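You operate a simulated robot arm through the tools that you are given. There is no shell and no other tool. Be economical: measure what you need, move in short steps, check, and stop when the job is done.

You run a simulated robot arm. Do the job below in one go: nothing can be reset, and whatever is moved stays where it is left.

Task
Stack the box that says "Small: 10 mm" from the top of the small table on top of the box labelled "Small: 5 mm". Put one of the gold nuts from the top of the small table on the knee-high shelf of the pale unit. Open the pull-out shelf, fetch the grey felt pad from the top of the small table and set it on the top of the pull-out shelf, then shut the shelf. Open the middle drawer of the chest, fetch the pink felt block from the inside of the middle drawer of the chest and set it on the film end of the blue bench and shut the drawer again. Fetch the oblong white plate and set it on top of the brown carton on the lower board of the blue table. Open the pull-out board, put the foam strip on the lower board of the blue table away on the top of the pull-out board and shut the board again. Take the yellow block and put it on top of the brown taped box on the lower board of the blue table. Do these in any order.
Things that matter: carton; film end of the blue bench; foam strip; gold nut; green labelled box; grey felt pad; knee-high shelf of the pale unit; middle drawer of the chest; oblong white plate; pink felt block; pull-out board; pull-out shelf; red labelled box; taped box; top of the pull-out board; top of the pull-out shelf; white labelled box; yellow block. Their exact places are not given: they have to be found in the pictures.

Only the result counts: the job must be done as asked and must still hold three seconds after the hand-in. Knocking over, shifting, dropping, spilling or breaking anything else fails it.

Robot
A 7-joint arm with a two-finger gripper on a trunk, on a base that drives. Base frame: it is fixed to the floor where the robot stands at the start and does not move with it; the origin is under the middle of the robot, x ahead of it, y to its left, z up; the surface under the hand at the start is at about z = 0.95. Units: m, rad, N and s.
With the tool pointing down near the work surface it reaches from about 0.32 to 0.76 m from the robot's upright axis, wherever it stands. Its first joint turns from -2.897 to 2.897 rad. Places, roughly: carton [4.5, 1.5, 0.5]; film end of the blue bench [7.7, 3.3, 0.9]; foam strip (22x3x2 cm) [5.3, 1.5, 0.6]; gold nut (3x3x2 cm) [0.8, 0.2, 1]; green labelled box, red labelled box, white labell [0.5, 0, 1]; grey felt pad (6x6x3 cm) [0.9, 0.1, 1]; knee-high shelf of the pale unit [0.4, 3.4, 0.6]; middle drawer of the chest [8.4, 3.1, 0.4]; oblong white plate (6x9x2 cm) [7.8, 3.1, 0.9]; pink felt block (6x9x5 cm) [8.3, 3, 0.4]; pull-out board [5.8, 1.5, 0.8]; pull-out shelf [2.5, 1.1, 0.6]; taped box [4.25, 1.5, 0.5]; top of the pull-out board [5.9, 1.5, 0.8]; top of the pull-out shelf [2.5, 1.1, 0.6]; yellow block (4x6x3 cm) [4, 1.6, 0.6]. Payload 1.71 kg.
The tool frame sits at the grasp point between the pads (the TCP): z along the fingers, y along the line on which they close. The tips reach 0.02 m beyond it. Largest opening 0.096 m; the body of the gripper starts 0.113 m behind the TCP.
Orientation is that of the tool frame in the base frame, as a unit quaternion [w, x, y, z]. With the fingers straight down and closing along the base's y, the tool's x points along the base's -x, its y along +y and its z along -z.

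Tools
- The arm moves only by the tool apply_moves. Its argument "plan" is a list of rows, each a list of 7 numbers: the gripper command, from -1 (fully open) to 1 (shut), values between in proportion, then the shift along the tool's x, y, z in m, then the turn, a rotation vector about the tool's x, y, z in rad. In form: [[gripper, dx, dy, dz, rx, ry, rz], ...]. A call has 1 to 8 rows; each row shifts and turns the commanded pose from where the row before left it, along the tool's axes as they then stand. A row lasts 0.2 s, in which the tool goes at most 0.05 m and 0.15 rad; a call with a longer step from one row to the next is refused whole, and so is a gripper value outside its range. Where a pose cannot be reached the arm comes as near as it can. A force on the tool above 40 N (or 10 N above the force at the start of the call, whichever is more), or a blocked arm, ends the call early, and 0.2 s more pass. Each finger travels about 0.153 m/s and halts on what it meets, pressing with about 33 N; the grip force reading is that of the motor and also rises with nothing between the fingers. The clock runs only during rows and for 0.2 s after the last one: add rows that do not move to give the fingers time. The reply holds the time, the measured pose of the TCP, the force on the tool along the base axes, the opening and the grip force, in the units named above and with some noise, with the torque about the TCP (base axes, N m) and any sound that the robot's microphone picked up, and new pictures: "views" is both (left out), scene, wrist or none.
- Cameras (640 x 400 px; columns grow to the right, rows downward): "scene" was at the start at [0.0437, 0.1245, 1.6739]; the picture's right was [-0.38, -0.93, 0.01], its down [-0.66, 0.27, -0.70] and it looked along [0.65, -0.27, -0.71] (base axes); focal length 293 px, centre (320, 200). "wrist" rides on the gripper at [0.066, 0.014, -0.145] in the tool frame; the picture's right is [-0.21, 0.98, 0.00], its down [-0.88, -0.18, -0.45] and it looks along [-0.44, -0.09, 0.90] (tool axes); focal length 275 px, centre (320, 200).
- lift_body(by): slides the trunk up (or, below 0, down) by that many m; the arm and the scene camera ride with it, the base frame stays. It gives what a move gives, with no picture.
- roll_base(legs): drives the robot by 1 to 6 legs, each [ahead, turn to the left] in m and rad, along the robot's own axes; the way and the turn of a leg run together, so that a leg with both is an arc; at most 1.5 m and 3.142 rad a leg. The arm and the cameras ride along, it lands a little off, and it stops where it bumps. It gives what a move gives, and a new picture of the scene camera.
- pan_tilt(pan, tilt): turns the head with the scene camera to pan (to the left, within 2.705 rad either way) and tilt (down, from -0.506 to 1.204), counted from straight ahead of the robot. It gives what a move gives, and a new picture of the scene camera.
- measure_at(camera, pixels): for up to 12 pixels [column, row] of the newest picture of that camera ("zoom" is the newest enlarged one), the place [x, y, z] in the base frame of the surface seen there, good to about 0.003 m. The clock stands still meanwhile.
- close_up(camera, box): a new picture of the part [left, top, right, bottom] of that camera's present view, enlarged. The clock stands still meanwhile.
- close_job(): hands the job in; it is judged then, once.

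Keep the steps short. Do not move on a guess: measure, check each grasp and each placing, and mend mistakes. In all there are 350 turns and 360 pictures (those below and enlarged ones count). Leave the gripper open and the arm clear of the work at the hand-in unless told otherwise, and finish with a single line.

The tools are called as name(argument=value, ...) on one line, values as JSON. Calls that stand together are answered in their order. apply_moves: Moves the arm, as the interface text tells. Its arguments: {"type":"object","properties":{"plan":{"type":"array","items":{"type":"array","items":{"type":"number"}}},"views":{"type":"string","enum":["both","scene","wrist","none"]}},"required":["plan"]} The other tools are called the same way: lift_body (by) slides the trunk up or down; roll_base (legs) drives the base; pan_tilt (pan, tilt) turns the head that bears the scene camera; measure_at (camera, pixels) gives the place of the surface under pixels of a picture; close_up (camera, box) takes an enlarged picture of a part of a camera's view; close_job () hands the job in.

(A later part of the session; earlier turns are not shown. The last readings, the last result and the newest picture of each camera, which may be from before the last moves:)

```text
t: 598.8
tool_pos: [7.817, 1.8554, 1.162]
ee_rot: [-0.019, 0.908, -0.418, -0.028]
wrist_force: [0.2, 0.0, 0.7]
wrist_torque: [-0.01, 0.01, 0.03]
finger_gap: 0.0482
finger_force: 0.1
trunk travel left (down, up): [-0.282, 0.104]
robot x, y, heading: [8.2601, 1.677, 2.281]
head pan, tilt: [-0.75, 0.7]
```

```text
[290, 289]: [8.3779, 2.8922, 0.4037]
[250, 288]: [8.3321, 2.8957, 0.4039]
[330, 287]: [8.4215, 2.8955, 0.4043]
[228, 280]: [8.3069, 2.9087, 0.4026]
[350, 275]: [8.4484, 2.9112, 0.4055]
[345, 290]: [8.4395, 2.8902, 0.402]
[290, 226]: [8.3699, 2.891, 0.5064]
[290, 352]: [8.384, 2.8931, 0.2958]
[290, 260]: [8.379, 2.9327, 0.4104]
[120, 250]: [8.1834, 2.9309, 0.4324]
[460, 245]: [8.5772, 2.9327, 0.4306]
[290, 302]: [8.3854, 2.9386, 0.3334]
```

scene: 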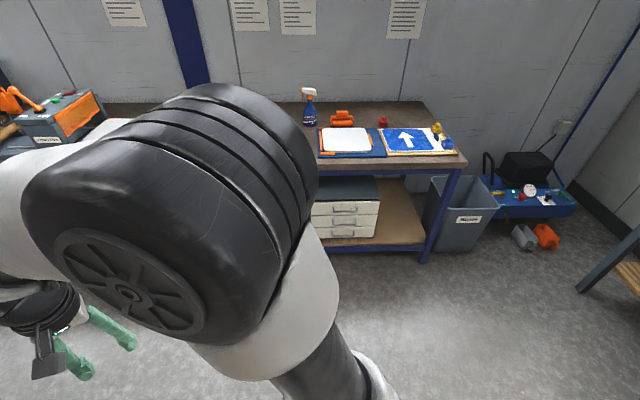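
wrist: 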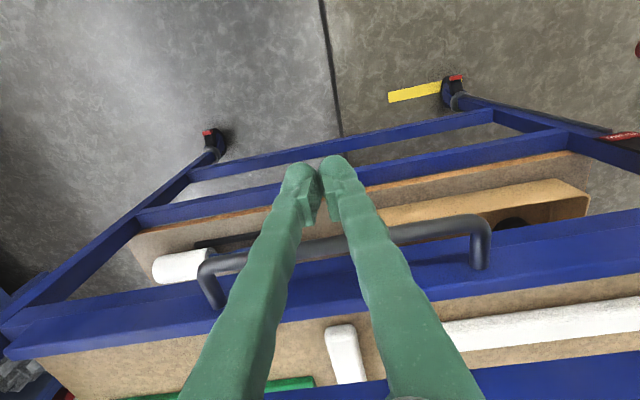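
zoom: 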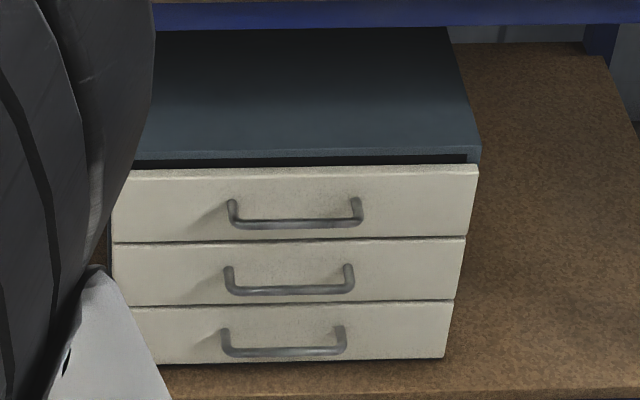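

Middle drawer bar: (8.378,2.896,0.399), face y 2.932. Face north, drive up, and set the rolled, leaned hand pose.

roll_base(legs=[[0, -0.71], [0.43, 0]])

apply_moves(plan=[[-0.2, 0, 0, 0, 0, 0, 0.143], [-0.2, 0, 0, 0, 0, 0, 0.143], [-0.2, 0, 0, 0, 0, 0, 0.143], [-0.2, 0, 0, 0, 0, 0, 0.143], [-0.2, 0, 0, 0, 0, 0, 0.143], [-0.2, 0, 0, 0, 0, 0, 0.143], [-0.2, 0, 0, 0, 0, 0, 0.143], [-0.2, 0, 0, 0, 0, 0, 0.143]], views="none")

apply_moves(plan=[[-0.2, 0, 0, 0, 0, 0, 0.143], [-0.2, 0, 0, 0, 0, 0, 0.143], [-0.2, 0, 0, 0, 0, 0, 0.143], [-0.2, 0, 0, 0, -0.13, 0, 0], [-0.2, 0, 0, 0, -0.13, 0, 0], [-0.2, 0, 0, 0, -0.13, 0, 0], [-0.2, 0, 0, 0, -0.13, 0, 0], [-0.2, 0, 0, 0, -0.13, 0, 0]], views="none")

apply_moves(plan=[[-0.2, 0, 0, 0, -0.13, 0, 0], [-0.2, 0, 0, 0, 0, 0, 0]], views="none")

```text
t: 603.7
tool_pos: [8.0333, 2.5258, 1.163]
ee_rot: [-0.027, 0.708, -0.706, -0.02]
wrist_force: [-0.2, 0.6, 0.4]
wrist_torque: [0.05, -0.01, -0.01]
finger_gap: 0.0482
finger_force: 0.0
trunk travel left (down, up): [-0.282, 0.104]
robot x, y, heading: [8.2578, 2.1077, 1.575]
head pan, tilt: [-0.75, 0.7]
```

scene: 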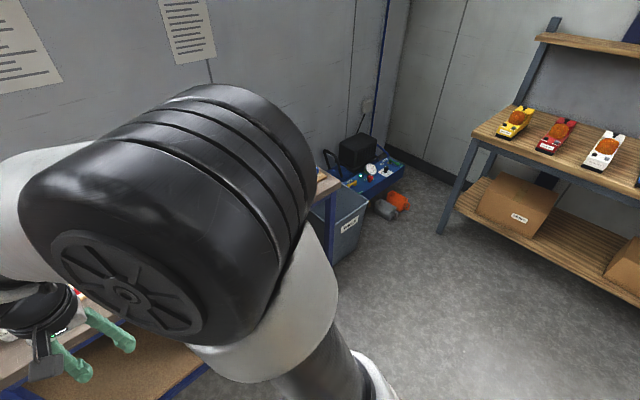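

```text
t: 605.5
tool_pos: [8.0342, 2.5103, 1.1687]
ee_rot: [0.013, -0.212, 0.976, 0.04]
wrist_force: [-0.2, -0.9, -0.2]
wrist_torque: [-0.01, 0.0, 0.03]
finger_gap: 0.0577
finger_force: 0.0
trunk travel left (down, up): [-0.282, 0.104]
robot x, y, heading: [8.2576, 2.1055, 1.575]
head pan, tilt: [-0.75, 0.7]
```

```text
t: 607.3
tool_pos: [8.0377, 2.5153, 1.145]
ee_rot: [0.021, -0.016, 0.958, 0.287]
wrist_force: [-3.8, -3.4, 1.1]
wrist_torque: [0.34, -0.51, -0.31]
finger_gap: 0.0576
finger_force: 0.1
out of reach, approached as far as the arm can: row 7, 8
trunk travel left (down, up): [-0.282, 0.104]
robot x, y, heading: [8.2569, 2.1055, 1.575]
head pan, tilt: [-0.75, 0.7]
```

```text
t: 607.8
tool_pos: [8.0304, 2.4946, 1.1411]
ee_rot: [-0.133, 0.078, 0.951, 0.269]
wrist_force: [-0.2, -0.9, 0.9]
wrist_torque: [0.05, -0.03, -0.03]
finger_gap: 0.0577
finger_force: 0.0
trunk travel left (down, up): [-0.282, 0.104]
robot x, y, heading: [8.2567, 2.1053, 1.571]
head pan, tilt: [-0.75, 0.7]
stopped in row 2: the arm was blocked; the commanded pose is now the measured one
```

The arm was cramped. Move the hand to the front-centre first, then fix the orientation.

apply_moves(plan=[[-0.2, -0.0345, 0.022, 0.001, 0, 0, 0], [-0.2, -0.0345, 0.022, 0.001, 0, 0, 0], [-0.2, -0.0345, 0.022, 0.001, 0, 0, 0], [-0.2, -0.0345, 0.022, 0.001, 0, 0, 0], [-0.2, -0.0345, 0.022, 0.001, 0, 0, 0], [-0.2, -0.0345, 0.022, 0.001, 0, 0, 0], [-0.2, -0.0345, 0.022, 0.001, 0, 0, 0], [-0.2, -0.0345, 0.022, 0.001, 0, 0, 0]], views="none")

```text
t: 609.0
tool_pos: [8.2114, 2.5758, 1.1505]
ee_rot: [-0.117, 0.07, 0.949, 0.283]
wrist_force: [-0.7, 0.0, 0.5]
wrist_torque: [0.04, -0.08, 0.0]
finger_gap: 0.0577
finger_force: 0.0
trunk travel left (down, up): [-0.282, 0.104]
robot x, y, heading: [8.256, 2.1069, 1.573]
head pan, tilt: [-0.75, 0.7]
stopped in row 6: the arm was blocked; the commanded pose is now the measured one
```

apply_moves(plan=[[-0.2, 0, 0, 0, -0.068, -0.054, -0.073], [-0.2, 0, 0, 0, -0.068, -0.054, -0.073], [-0.2, 0, 0, 0, -0.068, -0.054, -0.073], [-0.2, 0, 0, 0, 0, 0, 0]], views="none")

lift_body(by=-0.28)

```text
t: 609.4
tool_pos: [8.21, 2.5674, 1.1487]
ee_rot: [-0.103, 0.06, 0.944, 0.307]
wrist_force: [0.1, -0.4, -0.2]
wrist_torque: [0.06, 0.04, 0.02]
finger_gap: 0.0577
finger_force: 0.1
trunk travel left (down, up): [-0.282, 0.104]
robot x, y, heading: [8.2572, 2.1056, 1.568]
head pan, tilt: [-0.75, 0.7]
stopped in row 1: the arm was blocked; the commanded pose is now the measured one
```

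```text
t: 609.7
tool_pos: [8.211, 2.5574, 1.1481]
ee_rot: [-0.103, 0.061, 0.941, 0.316]
wrist_force: [1.2, -1.0, 0.6]
wrist_torque: [0.02, 0.05, 0.02]
finger_gap: 0.0576
finger_force: 0.1
trunk travel left (down, up): [-0.28, 0.105]
robot x, y, heading: [8.2552, 2.1045, 1.571]
head pan, tilt: [-0.75, 0.7]
stopped: the arm was blocked; the commanded pose is now the measured one
```

apply_moves(plan=[[-0.2, -0.0129, 0.014, 0.0322, 0, 0, 0], [-0.2, -0.0129, 0.014, 0.0322, 0, 0, 0], [-0.2, -0.0129, 0.014, 0.0322, 0, 0, 0], [-0.2, -0.0129, 0.014, 0.0322, 0, 0, 0], [-0.2, -0.0129, 0.014, 0.0322, 0, 0, 0], [-0.2, 0, 0, 0, 0, 0, 0]], views="wrist")

```text
t: 610.0
tool_pos: [8.2334, 2.5613, 1.1453]
ee_rot: [-0.097, 0.079, 0.936, 0.329]
wrist_force: [0.0, -0.4, -1.0]
wrist_torque: [-0.01, 0.06, 0.09]
finger_gap: 0.0576
finger_force: 0.1
trunk travel left (down, up): [-0.28, 0.105]
robot x, y, heading: [8.2582, 2.1063, 1.574]
head pan, tilt: [-0.75, 0.7]
stopped in row 1: the arm was blocked; the commanded pose is now the measured one
```

wrist: 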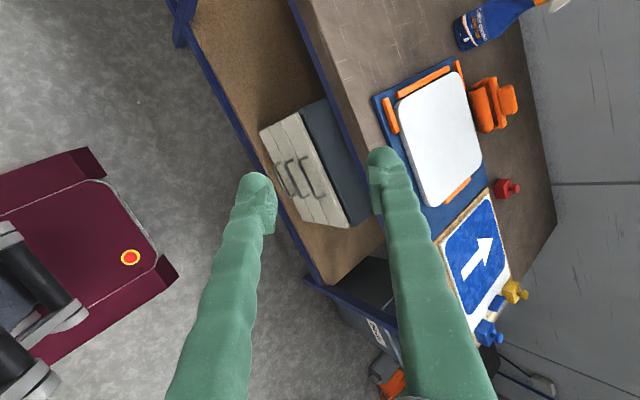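

The arm is in an awkward region. I undo the lean in small steps, extend, and redo it farther out.

apply_moves(plan=[[-0.2, 0, 0, 0, 0.06, 0, 0], [-0.2, 0, 0, 0, 0.06, 0, 0], [-0.2, 0, 0, 0, 0.06, 0, 0], [-0.2, 0, 0, 0, 0.08, 0, 0], [-0.2, 0, 0, 0, 0.08, 0, 0], [-0.2, 0, 0, 0, 0.08, 0, 0], [-0.2, 0, 0, 0, 0.08, 0, 0], [-0.2, 0, 0, 0, 0.08, 0, 0]], views="none")

```text
t: 610.4
tool_pos: [8.2326, 2.5494, 1.147]
ee_rot: [-0.097, 0.077, 0.937, 0.325]
wrist_force: [0.4, 0.0, 0.6]
wrist_torque: [0.01, 0.05, 0.03]
finger_gap: 0.0577
finger_force: 0.0
trunk travel left (down, up): [-0.28, 0.105]
robot x, y, heading: [8.2547, 2.1075, 1.576]
head pan, tilt: [-0.75, 0.7]
stopped in row 1: the arm was blocked; the commanded pose is now the measured one
```

apply_moves(plan=[[-0.2, 0, 0, 0, 0, 0, -0.06], [-0.2, 0, 0, 0, 0, 0, -0.06], [-0.2, 0, 0, 0, 0, 0, -0.06], [-0.2, 0, 0, 0, 0, 0, -0.06]], views="none")

apply_moves(plan=[[-0.2, 0, 0.02, 0.0, 0, 0, 0], [-0.2, 0, 0.02, 0.0, 0, 0, 0], [-0.2, 0, 0.02, 0, 0, 0, 0]], views="scene")

```text
t: 610.7
tool_pos: [8.2355, 2.5501, 1.1602]
ee_rot: [-0.095, 0.068, 0.93, 0.35]
wrist_force: [-0.4, -0.5, 0.1]
wrist_torque: [0.03, 0.05, 0.04]
finger_gap: 0.0575
finger_force: 0.0
trunk travel left (down, up): [-0.28, 0.105]
robot x, y, heading: [8.2566, 2.1077, 1.577]
head pan, tilt: [-0.75, 0.7]
stopped in row 1: the arm was blocked; the commanded pose is now the measured one
```

```text
t: 611.5
tool_pos: [8.245, 2.5867, 1.182]
ee_rot: [-0.095, 0.063, 0.935, 0.335]
wrist_force: [-0.4, -0.2, 0.9]
wrist_torque: [-0.02, 0.02, 0.01]
finger_gap: 0.0575
finger_force: 0.0
trunk travel left (down, up): [-0.28, 0.105]
robot x, y, heading: [8.2536, 2.1023, 1.577]
head pan, tilt: [-0.75, 0.7]
```

scene: 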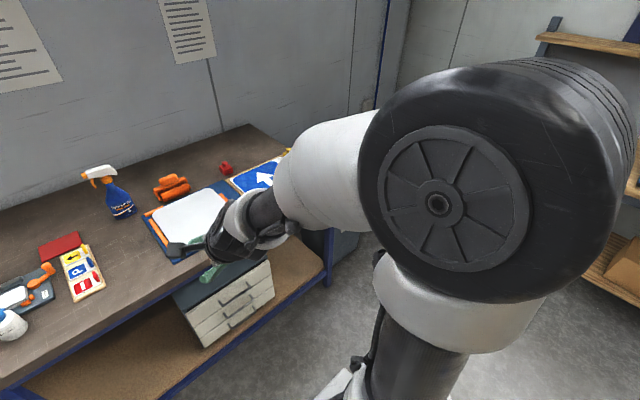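

apply_moves(plan=[[-0.2, 0.001, 0.019, 0.016, 0, 0, 0], [-0.2, 0.001, 0.019, 0.016, 0, 0, 0], [-0.2, 0.001, 0.019, 0.016, 0, 0, 0], [-0.2, 0.001, 0.019, 0.016, 0, 0, 0], [-0.2, 0, 0, 0, 0, 0, 0]], views="none")

```text
t: 612.1
tool_pos: [8.3245, 2.6247, 1.1968]
ee_rot: [-0.066, 0.144, 0.923, 0.351]
wrist_force: [-0.1, -0.3, -0.2]
wrist_torque: [0.02, -0.03, -0.04]
finger_gap: 0.0575
finger_force: 0.0
trunk travel left (down, up): [-0.28, 0.105]
robot x, y, heading: [8.2582, 2.1077, 1.578]
head pan, tilt: [-0.75, 0.7]
stopped in row 3: the arm was blocked; the commanded pose is now the measured one
```

apply_moves(plan=[[-0.2, -0.0018, -0.0044, 0.0173, 0, 0, 0], [-0.2, -0.0018, -0.0044, 0.0173, 0, 0, 0], [-0.2, -0.0018, -0.0044, 0.0173, 0, 0, 0], [-0.2, -0.0018, -0.0044, 0.0173, 0, 0, 0], [-0.2, -0.0018, -0.0044, 0.0173, 0, 0, 0], [-0.2, 0, 0, 0, 0, 0, 0]], views="scene")

```text
t: 612.4
tool_pos: [8.3278, 2.6214, 1.1923]
ee_rot: [-0.066, 0.148, 0.921, 0.355]
wrist_force: [0.1, -1.2, 0.6]
wrist_torque: [0.03, 0.02, 0.02]
finger_gap: 0.0577
finger_force: 0.0
trunk travel left (down, up): [-0.28, 0.105]
robot x, y, heading: [8.2561, 2.1076, 1.578]
head pan, tilt: [-0.75, 0.7]
stopped in row 1: the arm was blocked; the commanded pose is now the measured one
```

scene: 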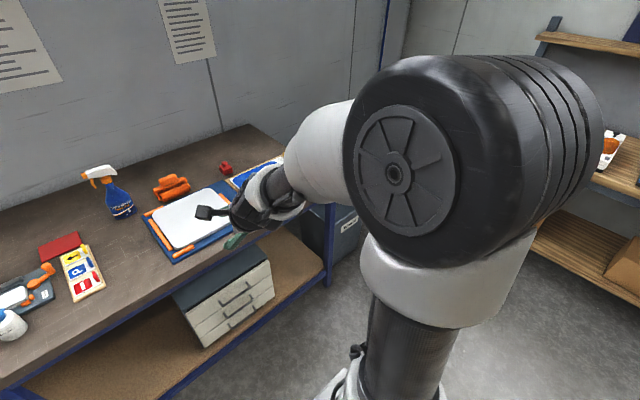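

apply_moves(plan=[[-0.2, 0.004, 0.01, -0.012, 0, 0, 0], [-0.2, 0.004, 0.01, -0.012, 0, 0, 0], [-0.2, 0.004, 0.01, -0.012, 0, 0, 0], [-0.2, 0.004, 0.01, -0.012, 0, 0, 0], [-0.2, 0, 0, 0, 0.1, 0, 0], [-0.2, 0, 0, 0, 0.1, 0, 0], [-0.2, 0, 0, 0, 0.1, 0, 0]], views="none")

```text
t: 612.8
tool_pos: [8.3319, 2.6142, 1.2011]
ee_rot: [-0.067, 0.148, 0.917, 0.364]
wrist_force: [0.6, -0.8, 0.6]
wrist_torque: [-0.02, 0.03, 0.04]
finger_gap: 0.0576
finger_force: 0.1
trunk travel left (down, up): [-0.28, 0.105]
robot x, y, heading: [8.2529, 2.1064, 1.577]
head pan, tilt: [-0.75, 0.7]
stopped in row 1: the arm was blocked; the commanded pose is now the measured one
```

apply_moves(plan=[[-0.2, 0, 0, 0, 0, 0, 0], [-0.2, 0, 0, 0, 0, 0, 0], [-0.2, 0, 0, 0, 0, 0, 0], [-0.2, 0, 0, 0, 0, 0, 0], [-0.2, 0, 0, 0, 0, 0, 0]], views="none")

apply_moves(plan=[[-0.2, 0, 0.02, 0, 0, 0, 0], [-0.2, 0, 0.02, 0, 0, 0, 0], [-0.2, 0, 0.02, 0, 0, 0, 0], [-0.2, 0, 0.02, 0, 0, 0, 0]], views="none")

```text
t: 613.1
tool_pos: [8.3331, 2.603, 1.2031]
ee_rot: [-0.068, 0.147, 0.913, 0.374]
wrist_force: [-0.1, 0.2, -0.3]
wrist_torque: [0.03, 0.04, 0.05]
finger_gap: 0.0578
finger_force: 0.1
trunk travel left (down, up): [-0.28, 0.105]
robot x, y, heading: [8.2574, 2.1048, 1.579]
head pan, tilt: [-0.75, 0.7]
stopped in row 1: the arm was blocked; the commanded pose is now the measured one
```

```text
t: 613.4
tool_pos: [8.3377, 2.5989, 1.2102]
ee_rot: [-0.069, 0.146, 0.909, 0.383]
wrist_force: [-0.2, 0.2, 0.9]
wrist_torque: [0.02, -0.01, 0.0]
finger_gap: 0.0577
finger_force: 0.1
trunk travel left (down, up): [-0.28, 0.105]
robot x, y, heading: [8.2555, 2.1023, 1.575]
head pan, tilt: [-0.75, 0.7]
stopped in row 1: the arm was blocked; the commanded pose is now the measured one
```

apply_moves(plan=[[-0.2, 0, 0, -0.05, 0, 0, 0], [-0.2, 0, 0, -0.05, 0, 0, 0]], views="none")

apply_moves(plan=[[-0.2, 0, 0, 0.05, 0, 0, 0], [-0.2, 0, 0, 0.05, 0, 0, 0]], views="none")

apply_moves(plan=[[-0.2, -0.05, 0, 0, 0, 0, 0], [-0.2, -0.05, 0, 0, 0, 0, 0]], views="none")

apply_moves(plan=[[-0.2, 0.05, 0, 0, 0, 0, 0], [-0.2, 0.05, 0, 0, 0, 0, 0]], views="wrist")

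```text
t: 614.2
tool_pos: [8.2508, 2.5115, 1.2904]
ee_rot: [-0.111, 0.046, 0.918, 0.378]
wrist_force: [1.1, 0.6, -0.3]
wrist_torque: [0.02, 0.08, 0.11]
finger_gap: 0.0579
finger_force: 0.1
trunk travel left (down, up): [-0.28, 0.105]
robot x, y, heading: [8.2589, 2.1082, 1.572]
head pan, tilt: [-0.75, 0.7]
stopped in row 2: the arm was blocked; the commanded pose is now the measured one
```

```text
t: 615.0
tool_pos: [8.2702, 2.5656, 1.2207]
ee_rot: [-0.094, 0.076, 0.911, 0.393]
wrist_force: [-0.7, -0.2, -0.3]
wrist_torque: [0.02, -0.03, -0.04]
finger_gap: 0.0575
finger_force: 0.0
trunk travel left (down, up): [-0.28, 0.105]
robot x, y, heading: [8.2559, 2.1099, 1.576]
head pan, tilt: [-0.75, 0.7]
stopped in row 2: the arm was blocked; the commanded pose is now the measured one
```

```text
t: 615.6
tool_pos: [8.3672, 2.5626, 1.1989]
ee_rot: [-0.093, 0.076, 0.913, 0.391]
wrist_force: [-0.1, 0.0, -0.6]
wrist_torque: [0.03, 0.09, 0.02]
finger_gap: 0.0575
finger_force: 0.0
trunk travel left (down, up): [-0.28, 0.105]
robot x, y, heading: [8.25, 2.1073, 1.576]
head pan, tilt: [-0.75, 0.7]
```

```text
t: 616.2
tool_pos: [8.2685, 2.5694, 1.2186]
ee_rot: [-0.094, 0.077, 0.912, 0.392]
wrist_force: [-0.2, -0.2, -0.4]
wrist_torque: [0.0, -0.03, -0.05]
finger_gap: 0.0577
finger_force: 0.0
trunk travel left (down, up): [-0.28, 0.105]
robot x, y, heading: [8.2579, 2.1047, 1.576]
head pan, tilt: [-0.75, 0.7]
```

wrist: 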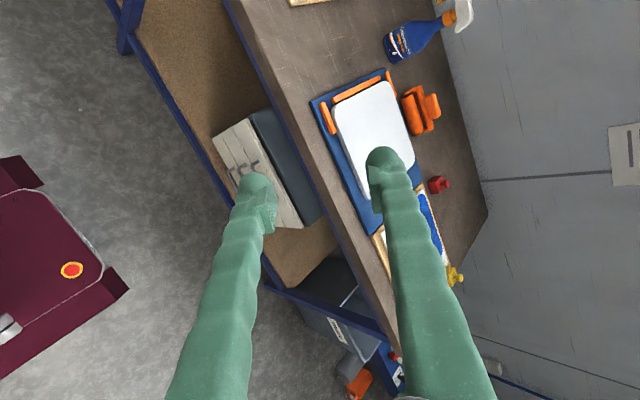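

The arm moves freely again. Fix the orientation in small steps and lower the trunk.

apply_moves(plan=[[-0.2, -0.03, 0, 0, 0.009, -0.038, -0.071], [-0.2, -0.03, 0, 0, 0.009, -0.038, -0.071], [-0.2, -0.03, 0, 0, 0.009, -0.038, -0.071], [-0.2, 0, 0, 0, 0, 0, 0]], views="none")

lift_body(by=-0.28)

```text
t: 617.2
tool_pos: [8.3597, 2.5701, 1.2059]
ee_rot: [0.002, 0.0, 0.924, 0.382]
wrist_force: [-0.3, -0.3, -0.2]
wrist_torque: [0.0, 0.01, -0.01]
finger_gap: 0.0577
finger_force: 0.1
trunk travel left (down, up): [-0.28, 0.105]
robot x, y, heading: [8.2568, 2.1063, 1.58]
head pan, tilt: [-0.75, 0.7]
```

```text
t: 620.0
tool_pos: [8.3592, 2.5676, 0.9275]
ee_rot: [-0.001, 0.0, 0.924, 0.382]
wrist_force: [0.0, -0.4, -0.4]
wrist_torque: [0.04, -0.03, -0.04]
finger_gap: 0.0577
finger_force: 0.0
trunk travel left (down, up): [0.0, 0.385]
robot x, y, heading: [8.2535, 2.1044, 1.573]
head pan, tilt: [-0.75, 0.7]
```

Pose is right. Approach to 10 cm short of the middle drawer's bar.

apply_moves(plan=[[-0.2, -0.0016, -0.0118, 0.0421, 0, 0, 0], [-0.2, -0.0016, -0.0118, 0.0421, 0, 0, 0], [-0.2, -0.0016, -0.0118, 0.0421, 0, 0, 0], [-0.2, -0.0016, -0.0118, 0.0421, 0, 0, 0], [-0.2, -0.0016, -0.0118, 0.0421, 0, 0, 0], [-0.2, -0.0016, -0.0118, 0.0421, 0, 0, 0]], views="none")

apply_moves(plan=[[-0.2, -0.0016, -0.0118, 0.0421, 0, 0, 0], [-0.2, -0.0016, -0.0118, 0.0421, 0, 0, 0], [-0.2, -0.0016, -0.0118, 0.0421, 0, 0, 0], [-0.2, -0.0016, -0.0118, 0.0421, 0, 0, 0], [-0.2, -0.0016, -0.0118, 0.0421, 0, 0, 0], [0.29, -0.0016, -0.0118, 0.0421, 0, 0, 0], [0.29, 0, 0, 0, 0, 0, 0]], views="wrist")

```text
t: 621.4
tool_pos: [8.3666, 2.6928, 0.7031]
ee_rot: [-0.001, 0.001, 0.925, 0.38]
wrist_force: [-0.1, -0.3, 0.3]
wrist_torque: [-0.03, -0.03, 0.0]
finger_gap: 0.0577
finger_force: 0.1
trunk travel left (down, up): [0.0, 0.385]
robot x, y, heading: [8.2563, 2.1065, 1.577]
head pan, tilt: [-0.75, 0.7]
```

```text
t: 623.0
tool_pos: [8.3734, 2.8202, 0.4782]
ee_rot: [-0.001, 0.001, 0.925, 0.38]
wrist_force: [0.7, 1.0, 0.1]
wrist_torque: [-0.01, 0.0, 0.03]
finger_gap: 0.034
finger_force: 0.0
trunk travel left (down, up): [0.0, 0.385]
robot x, y, heading: [8.2506, 2.1053, 1.578]
head pan, tilt: [-0.75, 0.7]
```

wrist: 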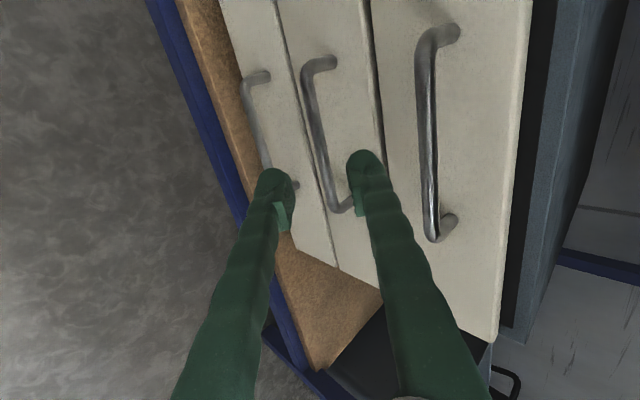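

measure_at(camera="wrist", pixels=[[311, 110], [318, 140], [326, 175], [345, 210], [262, 130], [425, 130], [350, 130]])

```text
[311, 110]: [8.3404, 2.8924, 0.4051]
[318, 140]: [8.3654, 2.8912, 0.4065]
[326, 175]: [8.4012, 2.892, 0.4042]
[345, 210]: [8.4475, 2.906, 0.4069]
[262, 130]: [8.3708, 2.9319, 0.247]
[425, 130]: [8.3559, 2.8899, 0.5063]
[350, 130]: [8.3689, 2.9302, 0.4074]
```

Centred. Advance 0.098 and grip.

apply_moves(plan=[[0.29, 0, 0, 0.04, 0, 0, 0], [0.29, 0, 0, 0.035, 0, 0, 0], [0.29, 0, 0, 0.023, 0, 0, 0], [0.29, 0, 0, 0, 0, 0, 0], [1, 0, 0, 0, 0, 0, 0], [1, 0, 0, 0, 0, 0, 0]], views="wrist")

```text
t: 624.4
tool_pos: [8.3732, 2.8187, 0.4764]
ee_rot: [-0.002, 0.001, 0.925, 0.38]
wrist_force: [0.4, 0.1, -0.3]
wrist_torque: [0.02, 0.0, -0.02]
finger_gap: 0.0
finger_force: 29.3
out of reach, approached as far as the arm can: row 1, 2, 3
trunk travel left (down, up): [0.0, 0.385]
robot x, y, heading: [8.2565, 2.1056, 1.58]
head pan, tilt: [-0.75, 0.7]
```

wrist: 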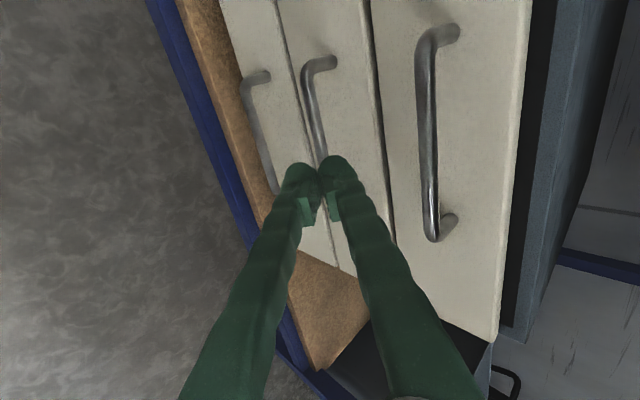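

Out of reach; retract 12 cm, drive 12 cm nearer.

apply_moves(plan=[[0.29, 0, 0, -0.04, 0, 0, 0], [0.29, 0, -0.02, -0.04, 0, 0, 0], [0.29, 0, -0.02, -0.04, 0, 0, 0], [0.29, 0, 0, 0, 0, 0, 0]], views="none")

roll_base(legs=[[0.12, 0]])

```text
t: 625.4
tool_pos: [8.3726, 2.7053, 0.534]
ee_rot: [-0.001, 0.001, 0.925, 0.381]
wrist_force: [0.2, 0.9, 0.3]
wrist_torque: [0.01, 0.0, 0.01]
finger_gap: 0.0343
finger_force: 0.0
trunk travel left (down, up): [0.0, 0.385]
robot x, y, heading: [8.2576, 2.1058, 1.581]
head pan, tilt: [-0.75, 0.7]
```

```text
t: 626.7
tool_pos: [8.3735, 2.8266, 0.5332]
ee_rot: [-0.002, 0.001, 0.925, 0.38]
wrist_force: [0.5, 0.1, 1.1]
wrist_torque: [0.0, 0.0, 0.02]
finger_gap: 0.034
finger_force: 0.2
trunk travel left (down, up): [0.0, 0.385]
robot x, y, heading: [8.2565, 2.2248, 1.577]
head pan, tilt: [-0.75, 0.7]
```

scene: 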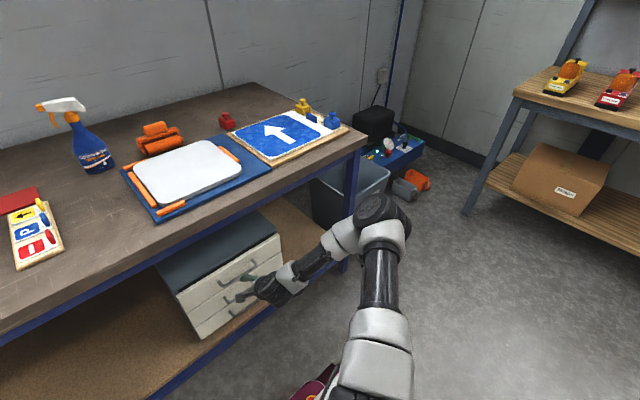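

apply_moves(plan=[[0.29, 0, -0.0215, 0.0185, 0, 0, 0], [0.29, 0, -0.0215, 0.0185, 0, 0, 0], [0.29, 0, 0, 0, 0, 0, 0]], views="wrist")

measure_at(camera="wrist", pixels=[[311, 110], [318, 140]])

```text
t: 627.5
tool_pos: [8.3731, 2.8159, 0.4868]
ee_rot: [-0.001, 0.001, 0.922, 0.387]
wrist_force: [0.6, -0.2, -0.9]
wrist_torque: [0.02, 0.01, -0.04]
finger_gap: 0.034
finger_force: 0.0
trunk travel left (down, up): [0.0, 0.385]
robot x, y, heading: [8.2562, 2.2265, 1.574]
head pan, tilt: [-0.75, 0.7]
```

wrist: 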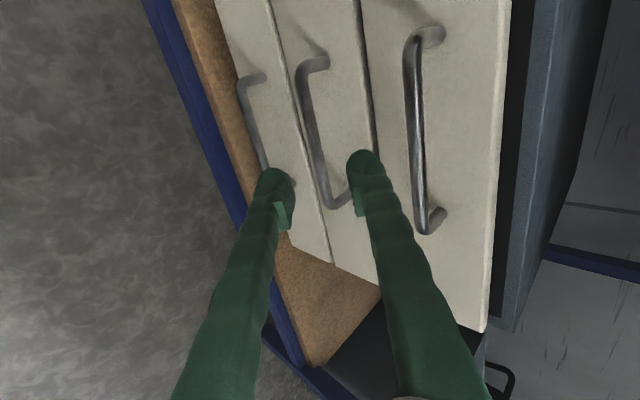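

```text
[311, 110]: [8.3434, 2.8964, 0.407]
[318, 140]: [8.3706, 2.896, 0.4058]
```

apply_moves(plan=[[0.29, 0, -0.0035, 0.04, 0, 0, 0], [0.29, 0, 0, 0.04, 0, 0, 0], [0.29, 0, 0, 0.028, 0, 0, 0], [0.29, 0, 0, 0, 0, 0, 0]], views="wrist")

```text
t: 628.5
tool_pos: [8.3725, 2.8355, 0.4697]
ee_rot: [-0.003, 0.001, 0.923, 0.386]
wrist_force: [0.0, 0.9, -0.5]
wrist_torque: [0.0, -0.01, -0.01]
finger_gap: 0.0343
finger_force: 0.1
out of reach, approached as far as the arm can: row 1, 2, 3
trunk travel left (down, up): [0.0, 0.385]
robot x, y, heading: [8.2578, 2.2301, 1.574]
head pan, tilt: [-0.75, 0.7]
```

wrist: 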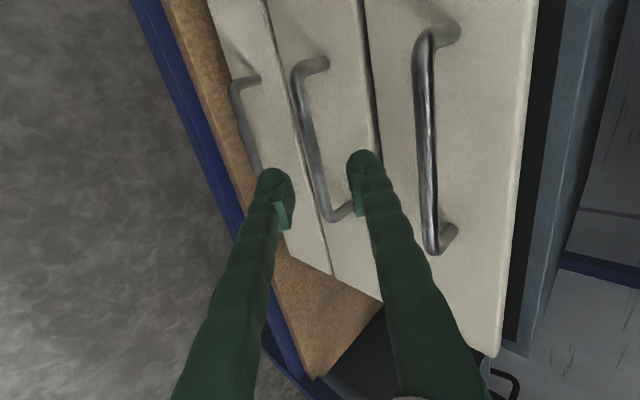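

Still out of reach at this lean; use less lean (30°), which lets the hand go lower.

apply_moves(plan=[[0.35, 0, 0, -0.03, 0, 0, 0], [0.35, 0, 0, 0, 0.087, 0, 0], [0.35, 0, 0, 0, 0.087, 0, 0], [0.35, 0, 0, 0, 0.087, 0, 0], [0.35, 0, 0, 0, 0, 0, 0]], views="none")

```text
t: 629.7
tool_pos: [8.373, 2.8137, 0.4917]
ee_rot: [-0.002, 0.001, 0.964, 0.265]
wrist_force: [-0.5, 0.2, -0.4]
wrist_torque: [-0.01, 0.03, -0.02]
finger_gap: 0.0312
finger_force: 0.1
trunk travel left (down, up): [0.0, 0.385]
robot x, y, heading: [8.2572, 2.224, 1.574]
head pan, tilt: [-0.75, 0.7]
```

apply_moves(plan=[[0.35, -0.003, 0.013, 0.0205, 0, 0, 0], [0.35, -0.002, 0.0127, 0.0204, 0, 0, 0], [0.35, 0, 0, 0.02, 0, 0, 0], [0.35, 0, 0, 0, 0, 0, 0]], views="wrist")

measure_at(camera="wrist", pixels=[[300, 90], [306, 120], [312, 150]])

```text
t: 630.7
tool_pos: [8.3777, 2.8673, 0.4526]
ee_rot: [-0.003, 0.0, 0.964, 0.265]
wrist_force: [1.0, -0.5, 0.1]
wrist_torque: [0.0, -0.03, -0.02]
finger_gap: 0.0312
finger_force: 0.0
trunk travel left (down, up): [0.0, 0.385]
robot x, y, heading: [8.2528, 2.2286, 1.578]
head pan, tilt: [-0.75, 0.7]
```

wrist: 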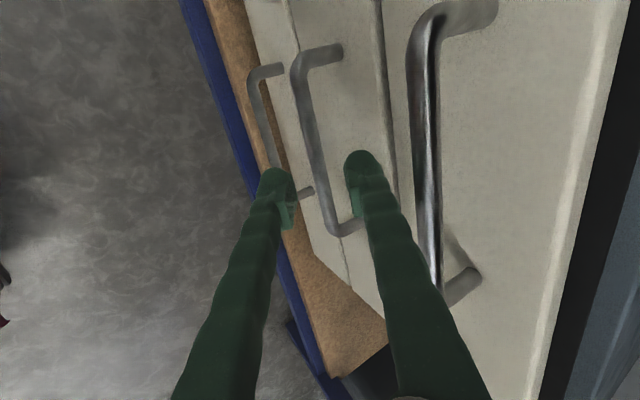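

```text
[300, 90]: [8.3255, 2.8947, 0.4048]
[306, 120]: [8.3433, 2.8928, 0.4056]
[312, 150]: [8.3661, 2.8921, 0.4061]
```

Bar is centred between the fingers. Advance 0.05.

apply_moves(plan=[[0.35, 0, 0, 0.02, 0, 0, 0], [0.35, 0, 0, 0.018, 0, 0, 0], [0.35, 0, 0, 0.012, 0, 0, 0], [0.35, 0, 0, 0, 0, 0, 0]], views="wrist")

```text
t: 631.7
tool_pos: [8.3778, 2.8791, 0.4368]
ee_rot: [-0.002, 0.0, 0.965, 0.264]
wrist_force: [-0.6, 0.4, 0.4]
wrist_torque: [0.0, -0.04, -0.03]
finger_gap: 0.0311
finger_force: 0.1
out of reach, approached as far as the arm can: row 2, 3
trunk travel left (down, up): [0.0, 0.385]
robot x, y, heading: [8.2537, 2.225, 1.571]
head pan, tilt: [-0.75, 0.7]
```

wrist: 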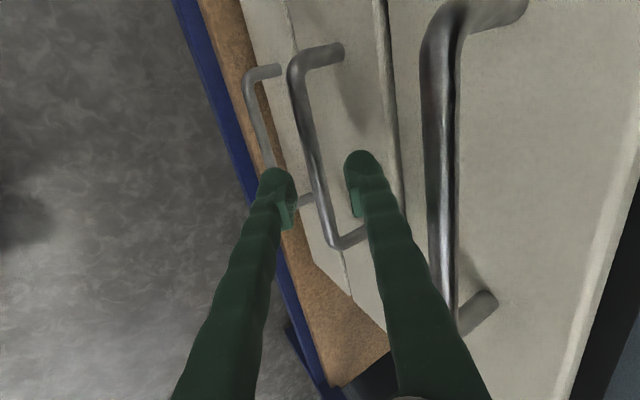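

The height limit seems due to the base in front of the arm; reaching sideways went lower before. I'll turn the robot to face west and reach the chest with the arm to its right. First withdraw and raise.

apply_moves(plan=[[0.35, 0, 0, -0.03, 0, 0, 0], [0.35, 0, -0.01, -0.04, 0, 0, 0], [0.35, 0, -0.03, -0.03, 0, 0, 0], [0.35, 0, -0.03, -0.03, 0, 0, 0], [0.35, 0, -0.03, -0.03, 0, 0, 0], [0.35, 0, 0, 0, 0, 0, 0]], views="none")

lift_body(by=0.36)

roll_base(legs=[[0, 1.571]])

```text
t: 633.1
tool_pos: [8.3784, 2.7089, 0.5213]
ee_rot: [-0.003, 0.0, 0.964, 0.265]
wrist_force: [0.0, 0.8, -0.3]
wrist_torque: [0.03, -0.03, 0.0]
finger_gap: 0.0312
finger_force: 0.0
trunk travel left (down, up): [0.0, 0.385]
robot x, y, heading: [8.2578, 2.228, 1.578]
head pan, tilt: [-0.75, 0.7]
```

```text
t: 636.6
tool_pos: [8.377, 2.7097, 0.8823]
ee_rot: [-0.003, 0.0, 0.964, 0.265]
wrist_force: [0.5, -1.1, 0.4]
wrist_torque: [-0.03, 0.0, 0.03]
finger_gap: 0.0311
finger_force: 0.1
trunk travel left (down, up): [-0.36, 0.025]
robot x, y, heading: [8.2524, 2.2275, 1.575]
head pan, tilt: [-0.75, 0.7]
```

```text
t: 641.6
tool_pos: [7.7738, 2.3532, 0.8813]
ee_rot: [-0.188, -0.679, 0.685, 0.186]
wrist_force: [-0.1, 0.2, 0.2]
wrist_torque: [-0.01, -0.04, 0.01]
finger_gap: 0.0312
finger_force: 0.1
trunk travel left (down, up): [-0.36, 0.025]
robot x, y, heading: [8.2565, 2.2312, 3.146]
head pan, tilt: [-0.75, 0.7]
```

scene: 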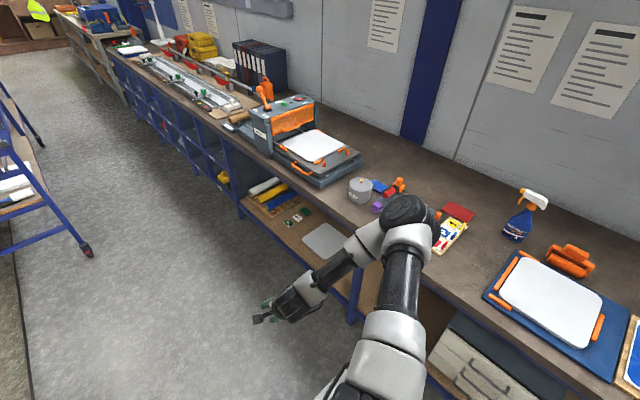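

Swing the arm to the right in two stages.

apply_moves(plan=[[0.35, 0, 0, 0, 0, -0.0668, 0.1126], [0.35, 0, 0, 0, 0, -0.0668, 0.1126], [0.35, 0, 0, 0, 0, -0.0668, 0.1126], [0.35, -0.04, 0, 0, 0, -0.0668, 0.1126], [0.35, -0.04, 0, 0, 0, -0.0668, 0.1126], [0.35, -0.04, 0, 0, 0, -0.0668, 0.1126], [0.35, -0.04, 0.01, 0.006, 0, 0, 0], [0.35, -0.04, 0.01, 0.006, 0, 0, 0]], views="none")

apply_moves(plan=[[0.35, -0.04, 0.01, 0.006, 0, 0, 0], [0.35, -0.04, 0.01, 0.006, 0, 0, 0], [0.35, -0.04, 0.01, 0.006, 0, 0, 0], [0.35, 0, 0, 0, 0, -0.0668, 0.1126], [0.35, 0, 0, 0, 0, -0.0668, 0.1126], [0.35, 0, 0, 0, 0, -0.0668, 0.1126], [0.35, 0, 0, 0, 0, 0, 0]], views="none")

```text
t: 643.4
tool_pos: [7.8902, 2.5282, 0.8864]
ee_rot: [-0.109, -0.364, 0.892, 0.245]
wrist_force: [0.1, -0.1, -0.4]
wrist_torque: [0.01, 0.01, -0.04]
finger_gap: 0.0307
finger_force: 0.0
trunk travel left (down, up): [-0.36, 0.025]
robot x, y, heading: [8.2563, 2.232, 3.139]
head pan, tilt: [-0.75, 0.7]
```

```text
t: 645.0
tool_pos: [7.9505, 2.6369, 0.8847]
ee_rot: [-0.059, -0.181, 0.947, 0.259]
wrist_force: [0.4, -0.8, -0.3]
wrist_torque: [0.01, -0.02, -0.01]
finger_gap: 0.0311
finger_force: 0.1
trunk travel left (down, up): [-0.36, 0.025]
robot x, y, heading: [8.2551, 2.2303, 3.141]
head pan, tilt: [-0.75, 0.7]
```

apply_moves(plan=[[0.35, -0.04, 0, 0, 0, -0.0668, 0.1126], [0.35, -0.04, 0, 0, 0, -0.0668, 0.1126], [0.35, -0.04, 0, 0, 0, -0.062, 0.1046], [0.35, -0.045, 0, 0, 0, 0, 0], [0.35, -0.045, 0, 0, 0, 0, 0], [0.35, -0.045, 0, 0, 0, 0, 0], [0.35, -0.045, 0, 0, 0, 0, 0], [0.35, -0.045, 0, 0, 0, 0, 0]], views="none")

apply_moves(plan=[[0.35, -0.04, 0, 0, 0, 0, 0], [0.35, 0, 0, 0, 0, 0, 0]], views="both")

```text
t: 646.8
tool_pos: [8.2951, 2.666, 0.8803]
ee_rot: [-0.01, 0.001, 0.965, 0.262]
wrist_force: [1.0, 0.2, 0.2]
wrist_torque: [0.0, 0.05, -0.03]
finger_gap: 0.0309
finger_force: 0.0
trunk travel left (down, up): [-0.36, 0.025]
robot x, y, heading: [8.2577, 2.2312, 3.143]
head pan, tilt: [-0.75, 0.7]
```

```text
t: 647.4
tool_pos: [8.33, 2.6669, 0.8805]
ee_rot: [-0.008, -0.001, 0.965, 0.262]
wrist_force: [-1.3, 0.5, 0.2]
wrist_torque: [0.01, -0.11, -0.03]
finger_gap: 0.0312
finger_force: 0.1
trunk travel left (down, up): [-0.36, 0.025]
robot x, y, heading: [8.2585, 2.2301, 3.141]
head pan, tilt: [-0.75, 0.7]
```

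scene: 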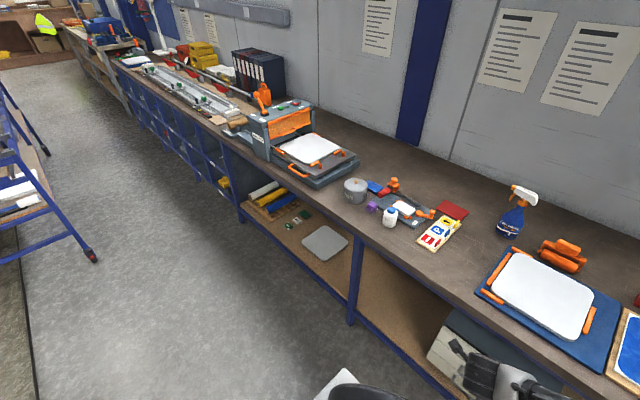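
wrist: 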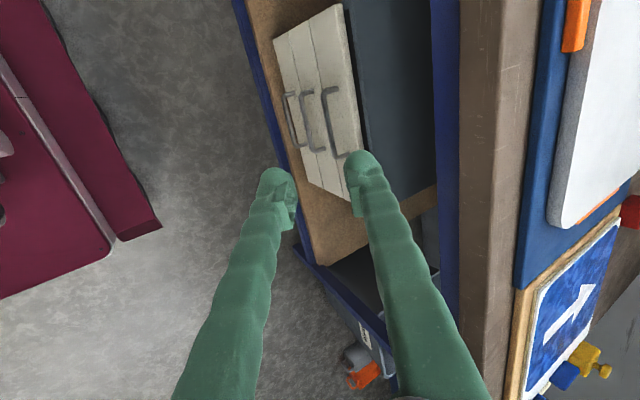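

Lower the trunk and set lean 40°.

lift_body(by=-0.36)

apply_moves(plan=[[0.35, 0, 0, 0, -0.09, 0, 0], [0.35, -0.02, 0, 0, -0.085, 0, 0], [0.35, -0.025, 0, 0, 0, 0, 0.016], [0.35, 0, 0, 0, 0, 0, 0]], views="none")

```text
t: 650.9
tool_pos: [8.3335, 2.6667, 0.5208]
ee_rot: [-0.009, 0.002, 0.965, 0.262]
wrist_force: [1.0, -0.1, 0.5]
wrist_torque: [-0.02, 0.0, -0.01]
finger_gap: 0.031
finger_force: 0.0
trunk travel left (down, up): [0.0, 0.385]
robot x, y, heading: [8.2593, 2.2307, 3.138]
head pan, tilt: [-0.75, 0.7]
```

```text
t: 651.9
tool_pos: [8.3775, 2.6652, 0.5189]
ee_rot: [-0.011, 0.01, 0.938, 0.347]
wrist_force: [-0.1, 0.4, 0.0]
wrist_torque: [0.0, 0.01, 0.0]
finger_gap: 0.0311
finger_force: 0.1
trunk travel left (down, up): [0.0, 0.385]
robot x, y, heading: [8.2603, 2.2362, 3.138]
head pan, tilt: [-0.75, 0.7]
```

apply_moves(plan=[[0.35, 0, 0.0199, 0.0321, 0, 0, 0], [0.35, 0, 0.0199, 0.0321, 0, 0, 0], [0.35, 0, 0.0199, 0.0321, 0, 0, 0], [0.35, 0, 0.0199, 0.0321, 0, 0, 0], [0.35, 0, 0.0199, 0.0321, 0, 0, 0], [0.35, 0, 0, 0, 0, 0, 0]], views="wrist")

measure_at(camera="wrist", pixels=[[305, 100], [311, 130], [317, 160]])

```text
t: 653.3
tool_pos: [8.3767, 2.8472, 0.4599]
ee_rot: [-0.012, 0.01, 0.938, 0.345]
wrist_force: [-0.4, 0.4, -0.6]
wrist_torque: [-0.01, -0.02, -0.01]
finger_gap: 0.0311
finger_force: 0.0
trunk travel left (down, up): [0.0, 0.385]
robot x, y, heading: [8.2534, 2.2292, 3.142]
head pan, tilt: [-0.75, 0.7]
```

wrist: 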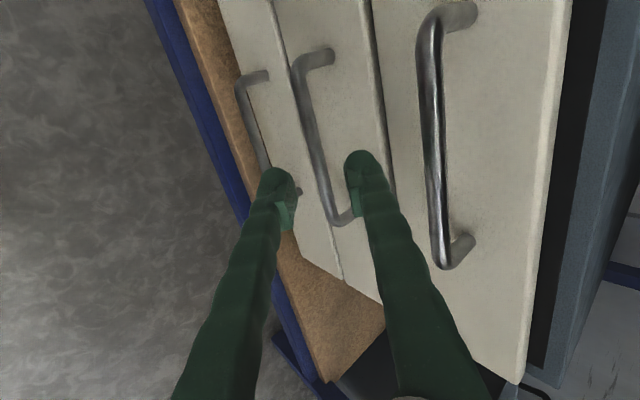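

```text
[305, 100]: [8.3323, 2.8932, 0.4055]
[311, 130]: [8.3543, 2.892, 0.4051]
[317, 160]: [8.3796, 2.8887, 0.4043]
```

Good. Advance 0.067.

apply_moves(plan=[[0.35, 0, -0.001, 0.025, 0, 0, 0], [0.35, 0, 0, 0.025, 0, 0, 0], [0.35, 0, 0, 0.018, 0, 0, 0], [0.35, 0, 0, 0, 0, 0, 0]], views="wrist")

```text
t: 654.3
tool_pos: [8.3772, 2.8537, 0.456]
ee_rot: [-0.011, 0.009, 0.939, 0.345]
wrist_force: [-0.3, 1.7, -0.3]
wrist_torque: [-0.02, -0.01, 0.0]
finger_gap: 0.0313
finger_force: 0.0
out of reach, approached as far as the arm can: row 1, 2, 3
trunk travel left (down, up): [0.0, 0.385]
robot x, y, heading: [8.25, 2.2301, 3.137]
head pan, tilt: [-0.75, 0.7]
```

wrist: 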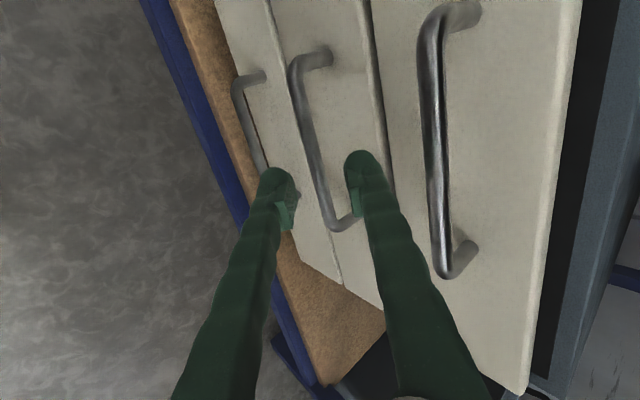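

Limit again. Test whether lower heights are possible nearer to the robot, to learn what limits: try y≈2.76, z≈0.40.

apply_moves(plan=[[0.35, 0, -0.035, -0.03, 0, 0, 0], [0.35, 0, -0.035, -0.03, 0, 0, 0], [0.35, 0, -0.03, 0.0, 0, 0, 0], [0.35, 0, -0.02, 0.022, 0, 0, 0], [0.35, 0, -0.02, 0.022, 0, 0, 0], [0.35, 0, -0.02, 0.022, 0, 0, 0], [0.35, 0, 0, 0, 0, 0, 0]], views="none")

```text
t: 655.9
tool_pos: [8.3752, 2.7498, 0.4597]
ee_rot: [-0.011, 0.009, 0.939, 0.344]
wrist_force: [-0.5, 0.1, 0.2]
wrist_torque: [-0.01, 0.0, -0.04]
finger_gap: 0.031
finger_force: 0.1
out of reach, approached as far as the arm can: row 3, 4, 5, 6
trunk travel left (down, up): [0.0, 0.385]
robot x, y, heading: [8.2583, 2.2283, 3.14]
head pan, tilt: [-0.75, 0.7]
```

The floor seems constant. Try with the trunk a bit higher (maybe the base is in the way of the folded arm).

lift_body(by=0.1)

apply_moves(plan=[[0.35, 0, -0.022, 0.026, 0, 0, 0], [0.35, 0, -0.022, 0.026, 0, 0, 0], [0.35, 0, -0.022, 0.026, 0, 0, 0], [0.35, 0, -0.022, 0.026, 0, 0, 0], [0.35, 0, 0, 0, 0, 0, 0]], views="none")

```text
t: 657.2
tool_pos: [8.375, 2.7479, 0.5588]
ee_rot: [-0.011, 0.01, 0.938, 0.345]
wrist_force: [1.0, 0.3, -0.6]
wrist_torque: [-0.02, -0.01, 0.01]
finger_gap: 0.0311
finger_force: 0.1
trunk travel left (down, up): [-0.1, 0.285]
robot x, y, heading: [8.2569, 2.2346, 3.135]
head pan, tilt: [-0.75, 0.7]
```

```text
t: 658.4
tool_pos: [8.3757, 2.7489, 0.5589]
ee_rot: [-0.011, 0.009, 0.939, 0.345]
wrist_force: [-0.5, 0.2, 1.0]
wrist_torque: [0.0, 0.0, 0.0]
finger_gap: 0.0312
finger_force: 0.0
out of reach, approached as far as the arm can: row 1, 2, 3, 4
trunk travel left (down, up): [-0.1, 0.285]
robot x, y, heading: [8.258, 2.232, 3.14]
head pan, tilt: [-0.75, 0.7]
```

lift_body(by=-0.1)

apply_moves(plan=[[0.35, 0, 0, 0, 0.09, 0, 0], [0.35, 0, 0, 0, 0.09, 0, 0], [0.35, 0, 0, 0, 0.09, 0, 0], [0.35, 0, -0.01, 0.02, 0, 0, 0], [0.35, 0, -0.01, 0.02, 0, 0, 0], [0.35, 0, -0.01, 0.02, 0, 0, 0], [0.35, 0, 0, 0, 0, 0, 0]], views="none")

```text
t: 659.7
tool_pos: [8.3752, 2.749, 0.4592]
ee_rot: [-0.011, 0.009, 0.938, 0.346]
wrist_force: [0.0, 0.0, 1.2]
wrist_torque: [0.04, -0.02, 0.0]
finger_gap: 0.0313
finger_force: 0.1
trunk travel left (down, up): [0.0, 0.385]
robot x, y, heading: [8.2563, 2.2324, 3.138]
head pan, tilt: [-0.75, 0.7]
```

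```text
t: 661.3
tool_pos: [8.3733, 2.7468, 0.4167]
ee_rot: [-0.012, 0.008, 0.976, 0.216]
wrist_force: [0.1, -0.3, 0.2]
wrist_torque: [-0.02, -0.01, -0.01]
finger_gap: 0.0313
finger_force: 0.1
out of reach, approached as far as the arm can: row 6
trunk travel left (down, up): [0.0, 0.385]
robot x, y, heading: [8.2591, 2.2296, 3.138]
head pan, tilt: [-0.75, 0.7]
```

At lean 25° it gets to 0.417; lean 22° should be enough. Re-approach with 22° and a 24 mm gap.

apply_moves(plan=[[0.5, 0, 0, -0.02, 0.05, 0, 0], [0.5, 0, 0.0292, -0.0252, 0, 0, 0], [0.5, 0, 0.0292, -0.0252, 0, 0, 0], [0.5, 0, 0.0293, -0.0052, 0, 0, 0], [0.5, 0, 0, 0, 0, 0, 0]], views="none")

apply_moves(plan=[[0.5, 0, 0.0224, 0.032, 0, 0, 0], [0.5, 0, 0.0223, 0.0316, 0, 0, 0], [0.5, 0, 0, 0, 0, 0, 0]], views="wrist")

measure_at(camera="wrist", pixels=[[300, 90], [306, 120], [312, 150], [318, 170]])

```text
t: 662.5
tool_pos: [8.3765, 2.801, 0.5204]
ee_rot: [-0.013, 0.008, 0.982, 0.191]
wrist_force: [0.1, 0.3, -0.4]
wrist_torque: [0.02, -0.05, 0.0]
finger_gap: 0.024
finger_force: 0.1
trunk travel left (down, up): [0.0, 0.385]
robot x, y, heading: [8.2551, 2.2269, 3.141]
head pan, tilt: [-0.75, 0.7]
```

```text
t: 663.3
tool_pos: [8.3762, 2.868, 0.4777]
ee_rot: [-0.013, 0.009, 0.982, 0.191]
wrist_force: [-0.5, 0.6, 0.3]
wrist_torque: [0.01, 0.01, 0.0]
finger_gap: 0.0241
finger_force: 0.0
trunk travel left (down, up): [0.0, 0.385]
robot x, y, heading: [8.2559, 2.2295, 3.14]
head pan, tilt: [-0.75, 0.7]
```

wrist: 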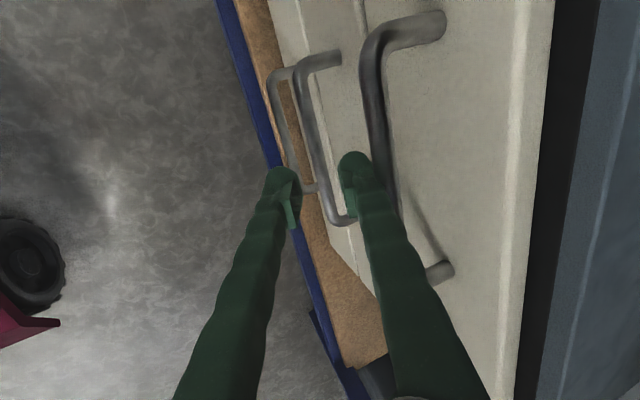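

```text
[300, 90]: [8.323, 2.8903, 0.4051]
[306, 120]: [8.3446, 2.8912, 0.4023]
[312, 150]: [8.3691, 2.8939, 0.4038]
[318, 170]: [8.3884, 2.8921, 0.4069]
```

apply_moves(plan=[[0.5, 0, -0.0035, 0.02, 0, 0, 0], [0.5, 0, 0, 0.02, 0, 0, 0], [0.5, 0, 0, 0.015, 0, 0, 0], [0.5, 0, 0, 0.012, 0, 0, 0], [0.5, 0, 0, 0, 0, 0, 0]], views="wrist")

```text
t: 664.5
tool_pos: [8.3738, 2.8785, 0.4371]
ee_rot: [-0.013, 0.008, 0.982, 0.191]
wrist_force: [0.2, 0.9, 0.1]
wrist_torque: [0.02, 0.02, -0.01]
finger_gap: 0.0238
finger_force: 0.1
out of reach, approached as far as the arm can: row 3, 4
trunk travel left (down, up): [0.0, 0.385]
robot x, y, heading: [8.2544, 2.2293, 3.136]
head pan, tilt: [-0.75, 0.7]
```

wrist: 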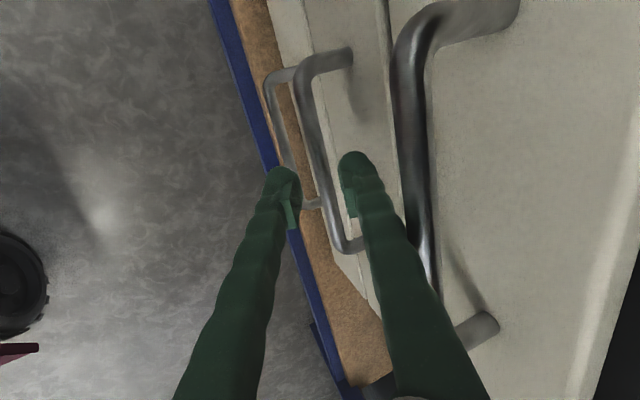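

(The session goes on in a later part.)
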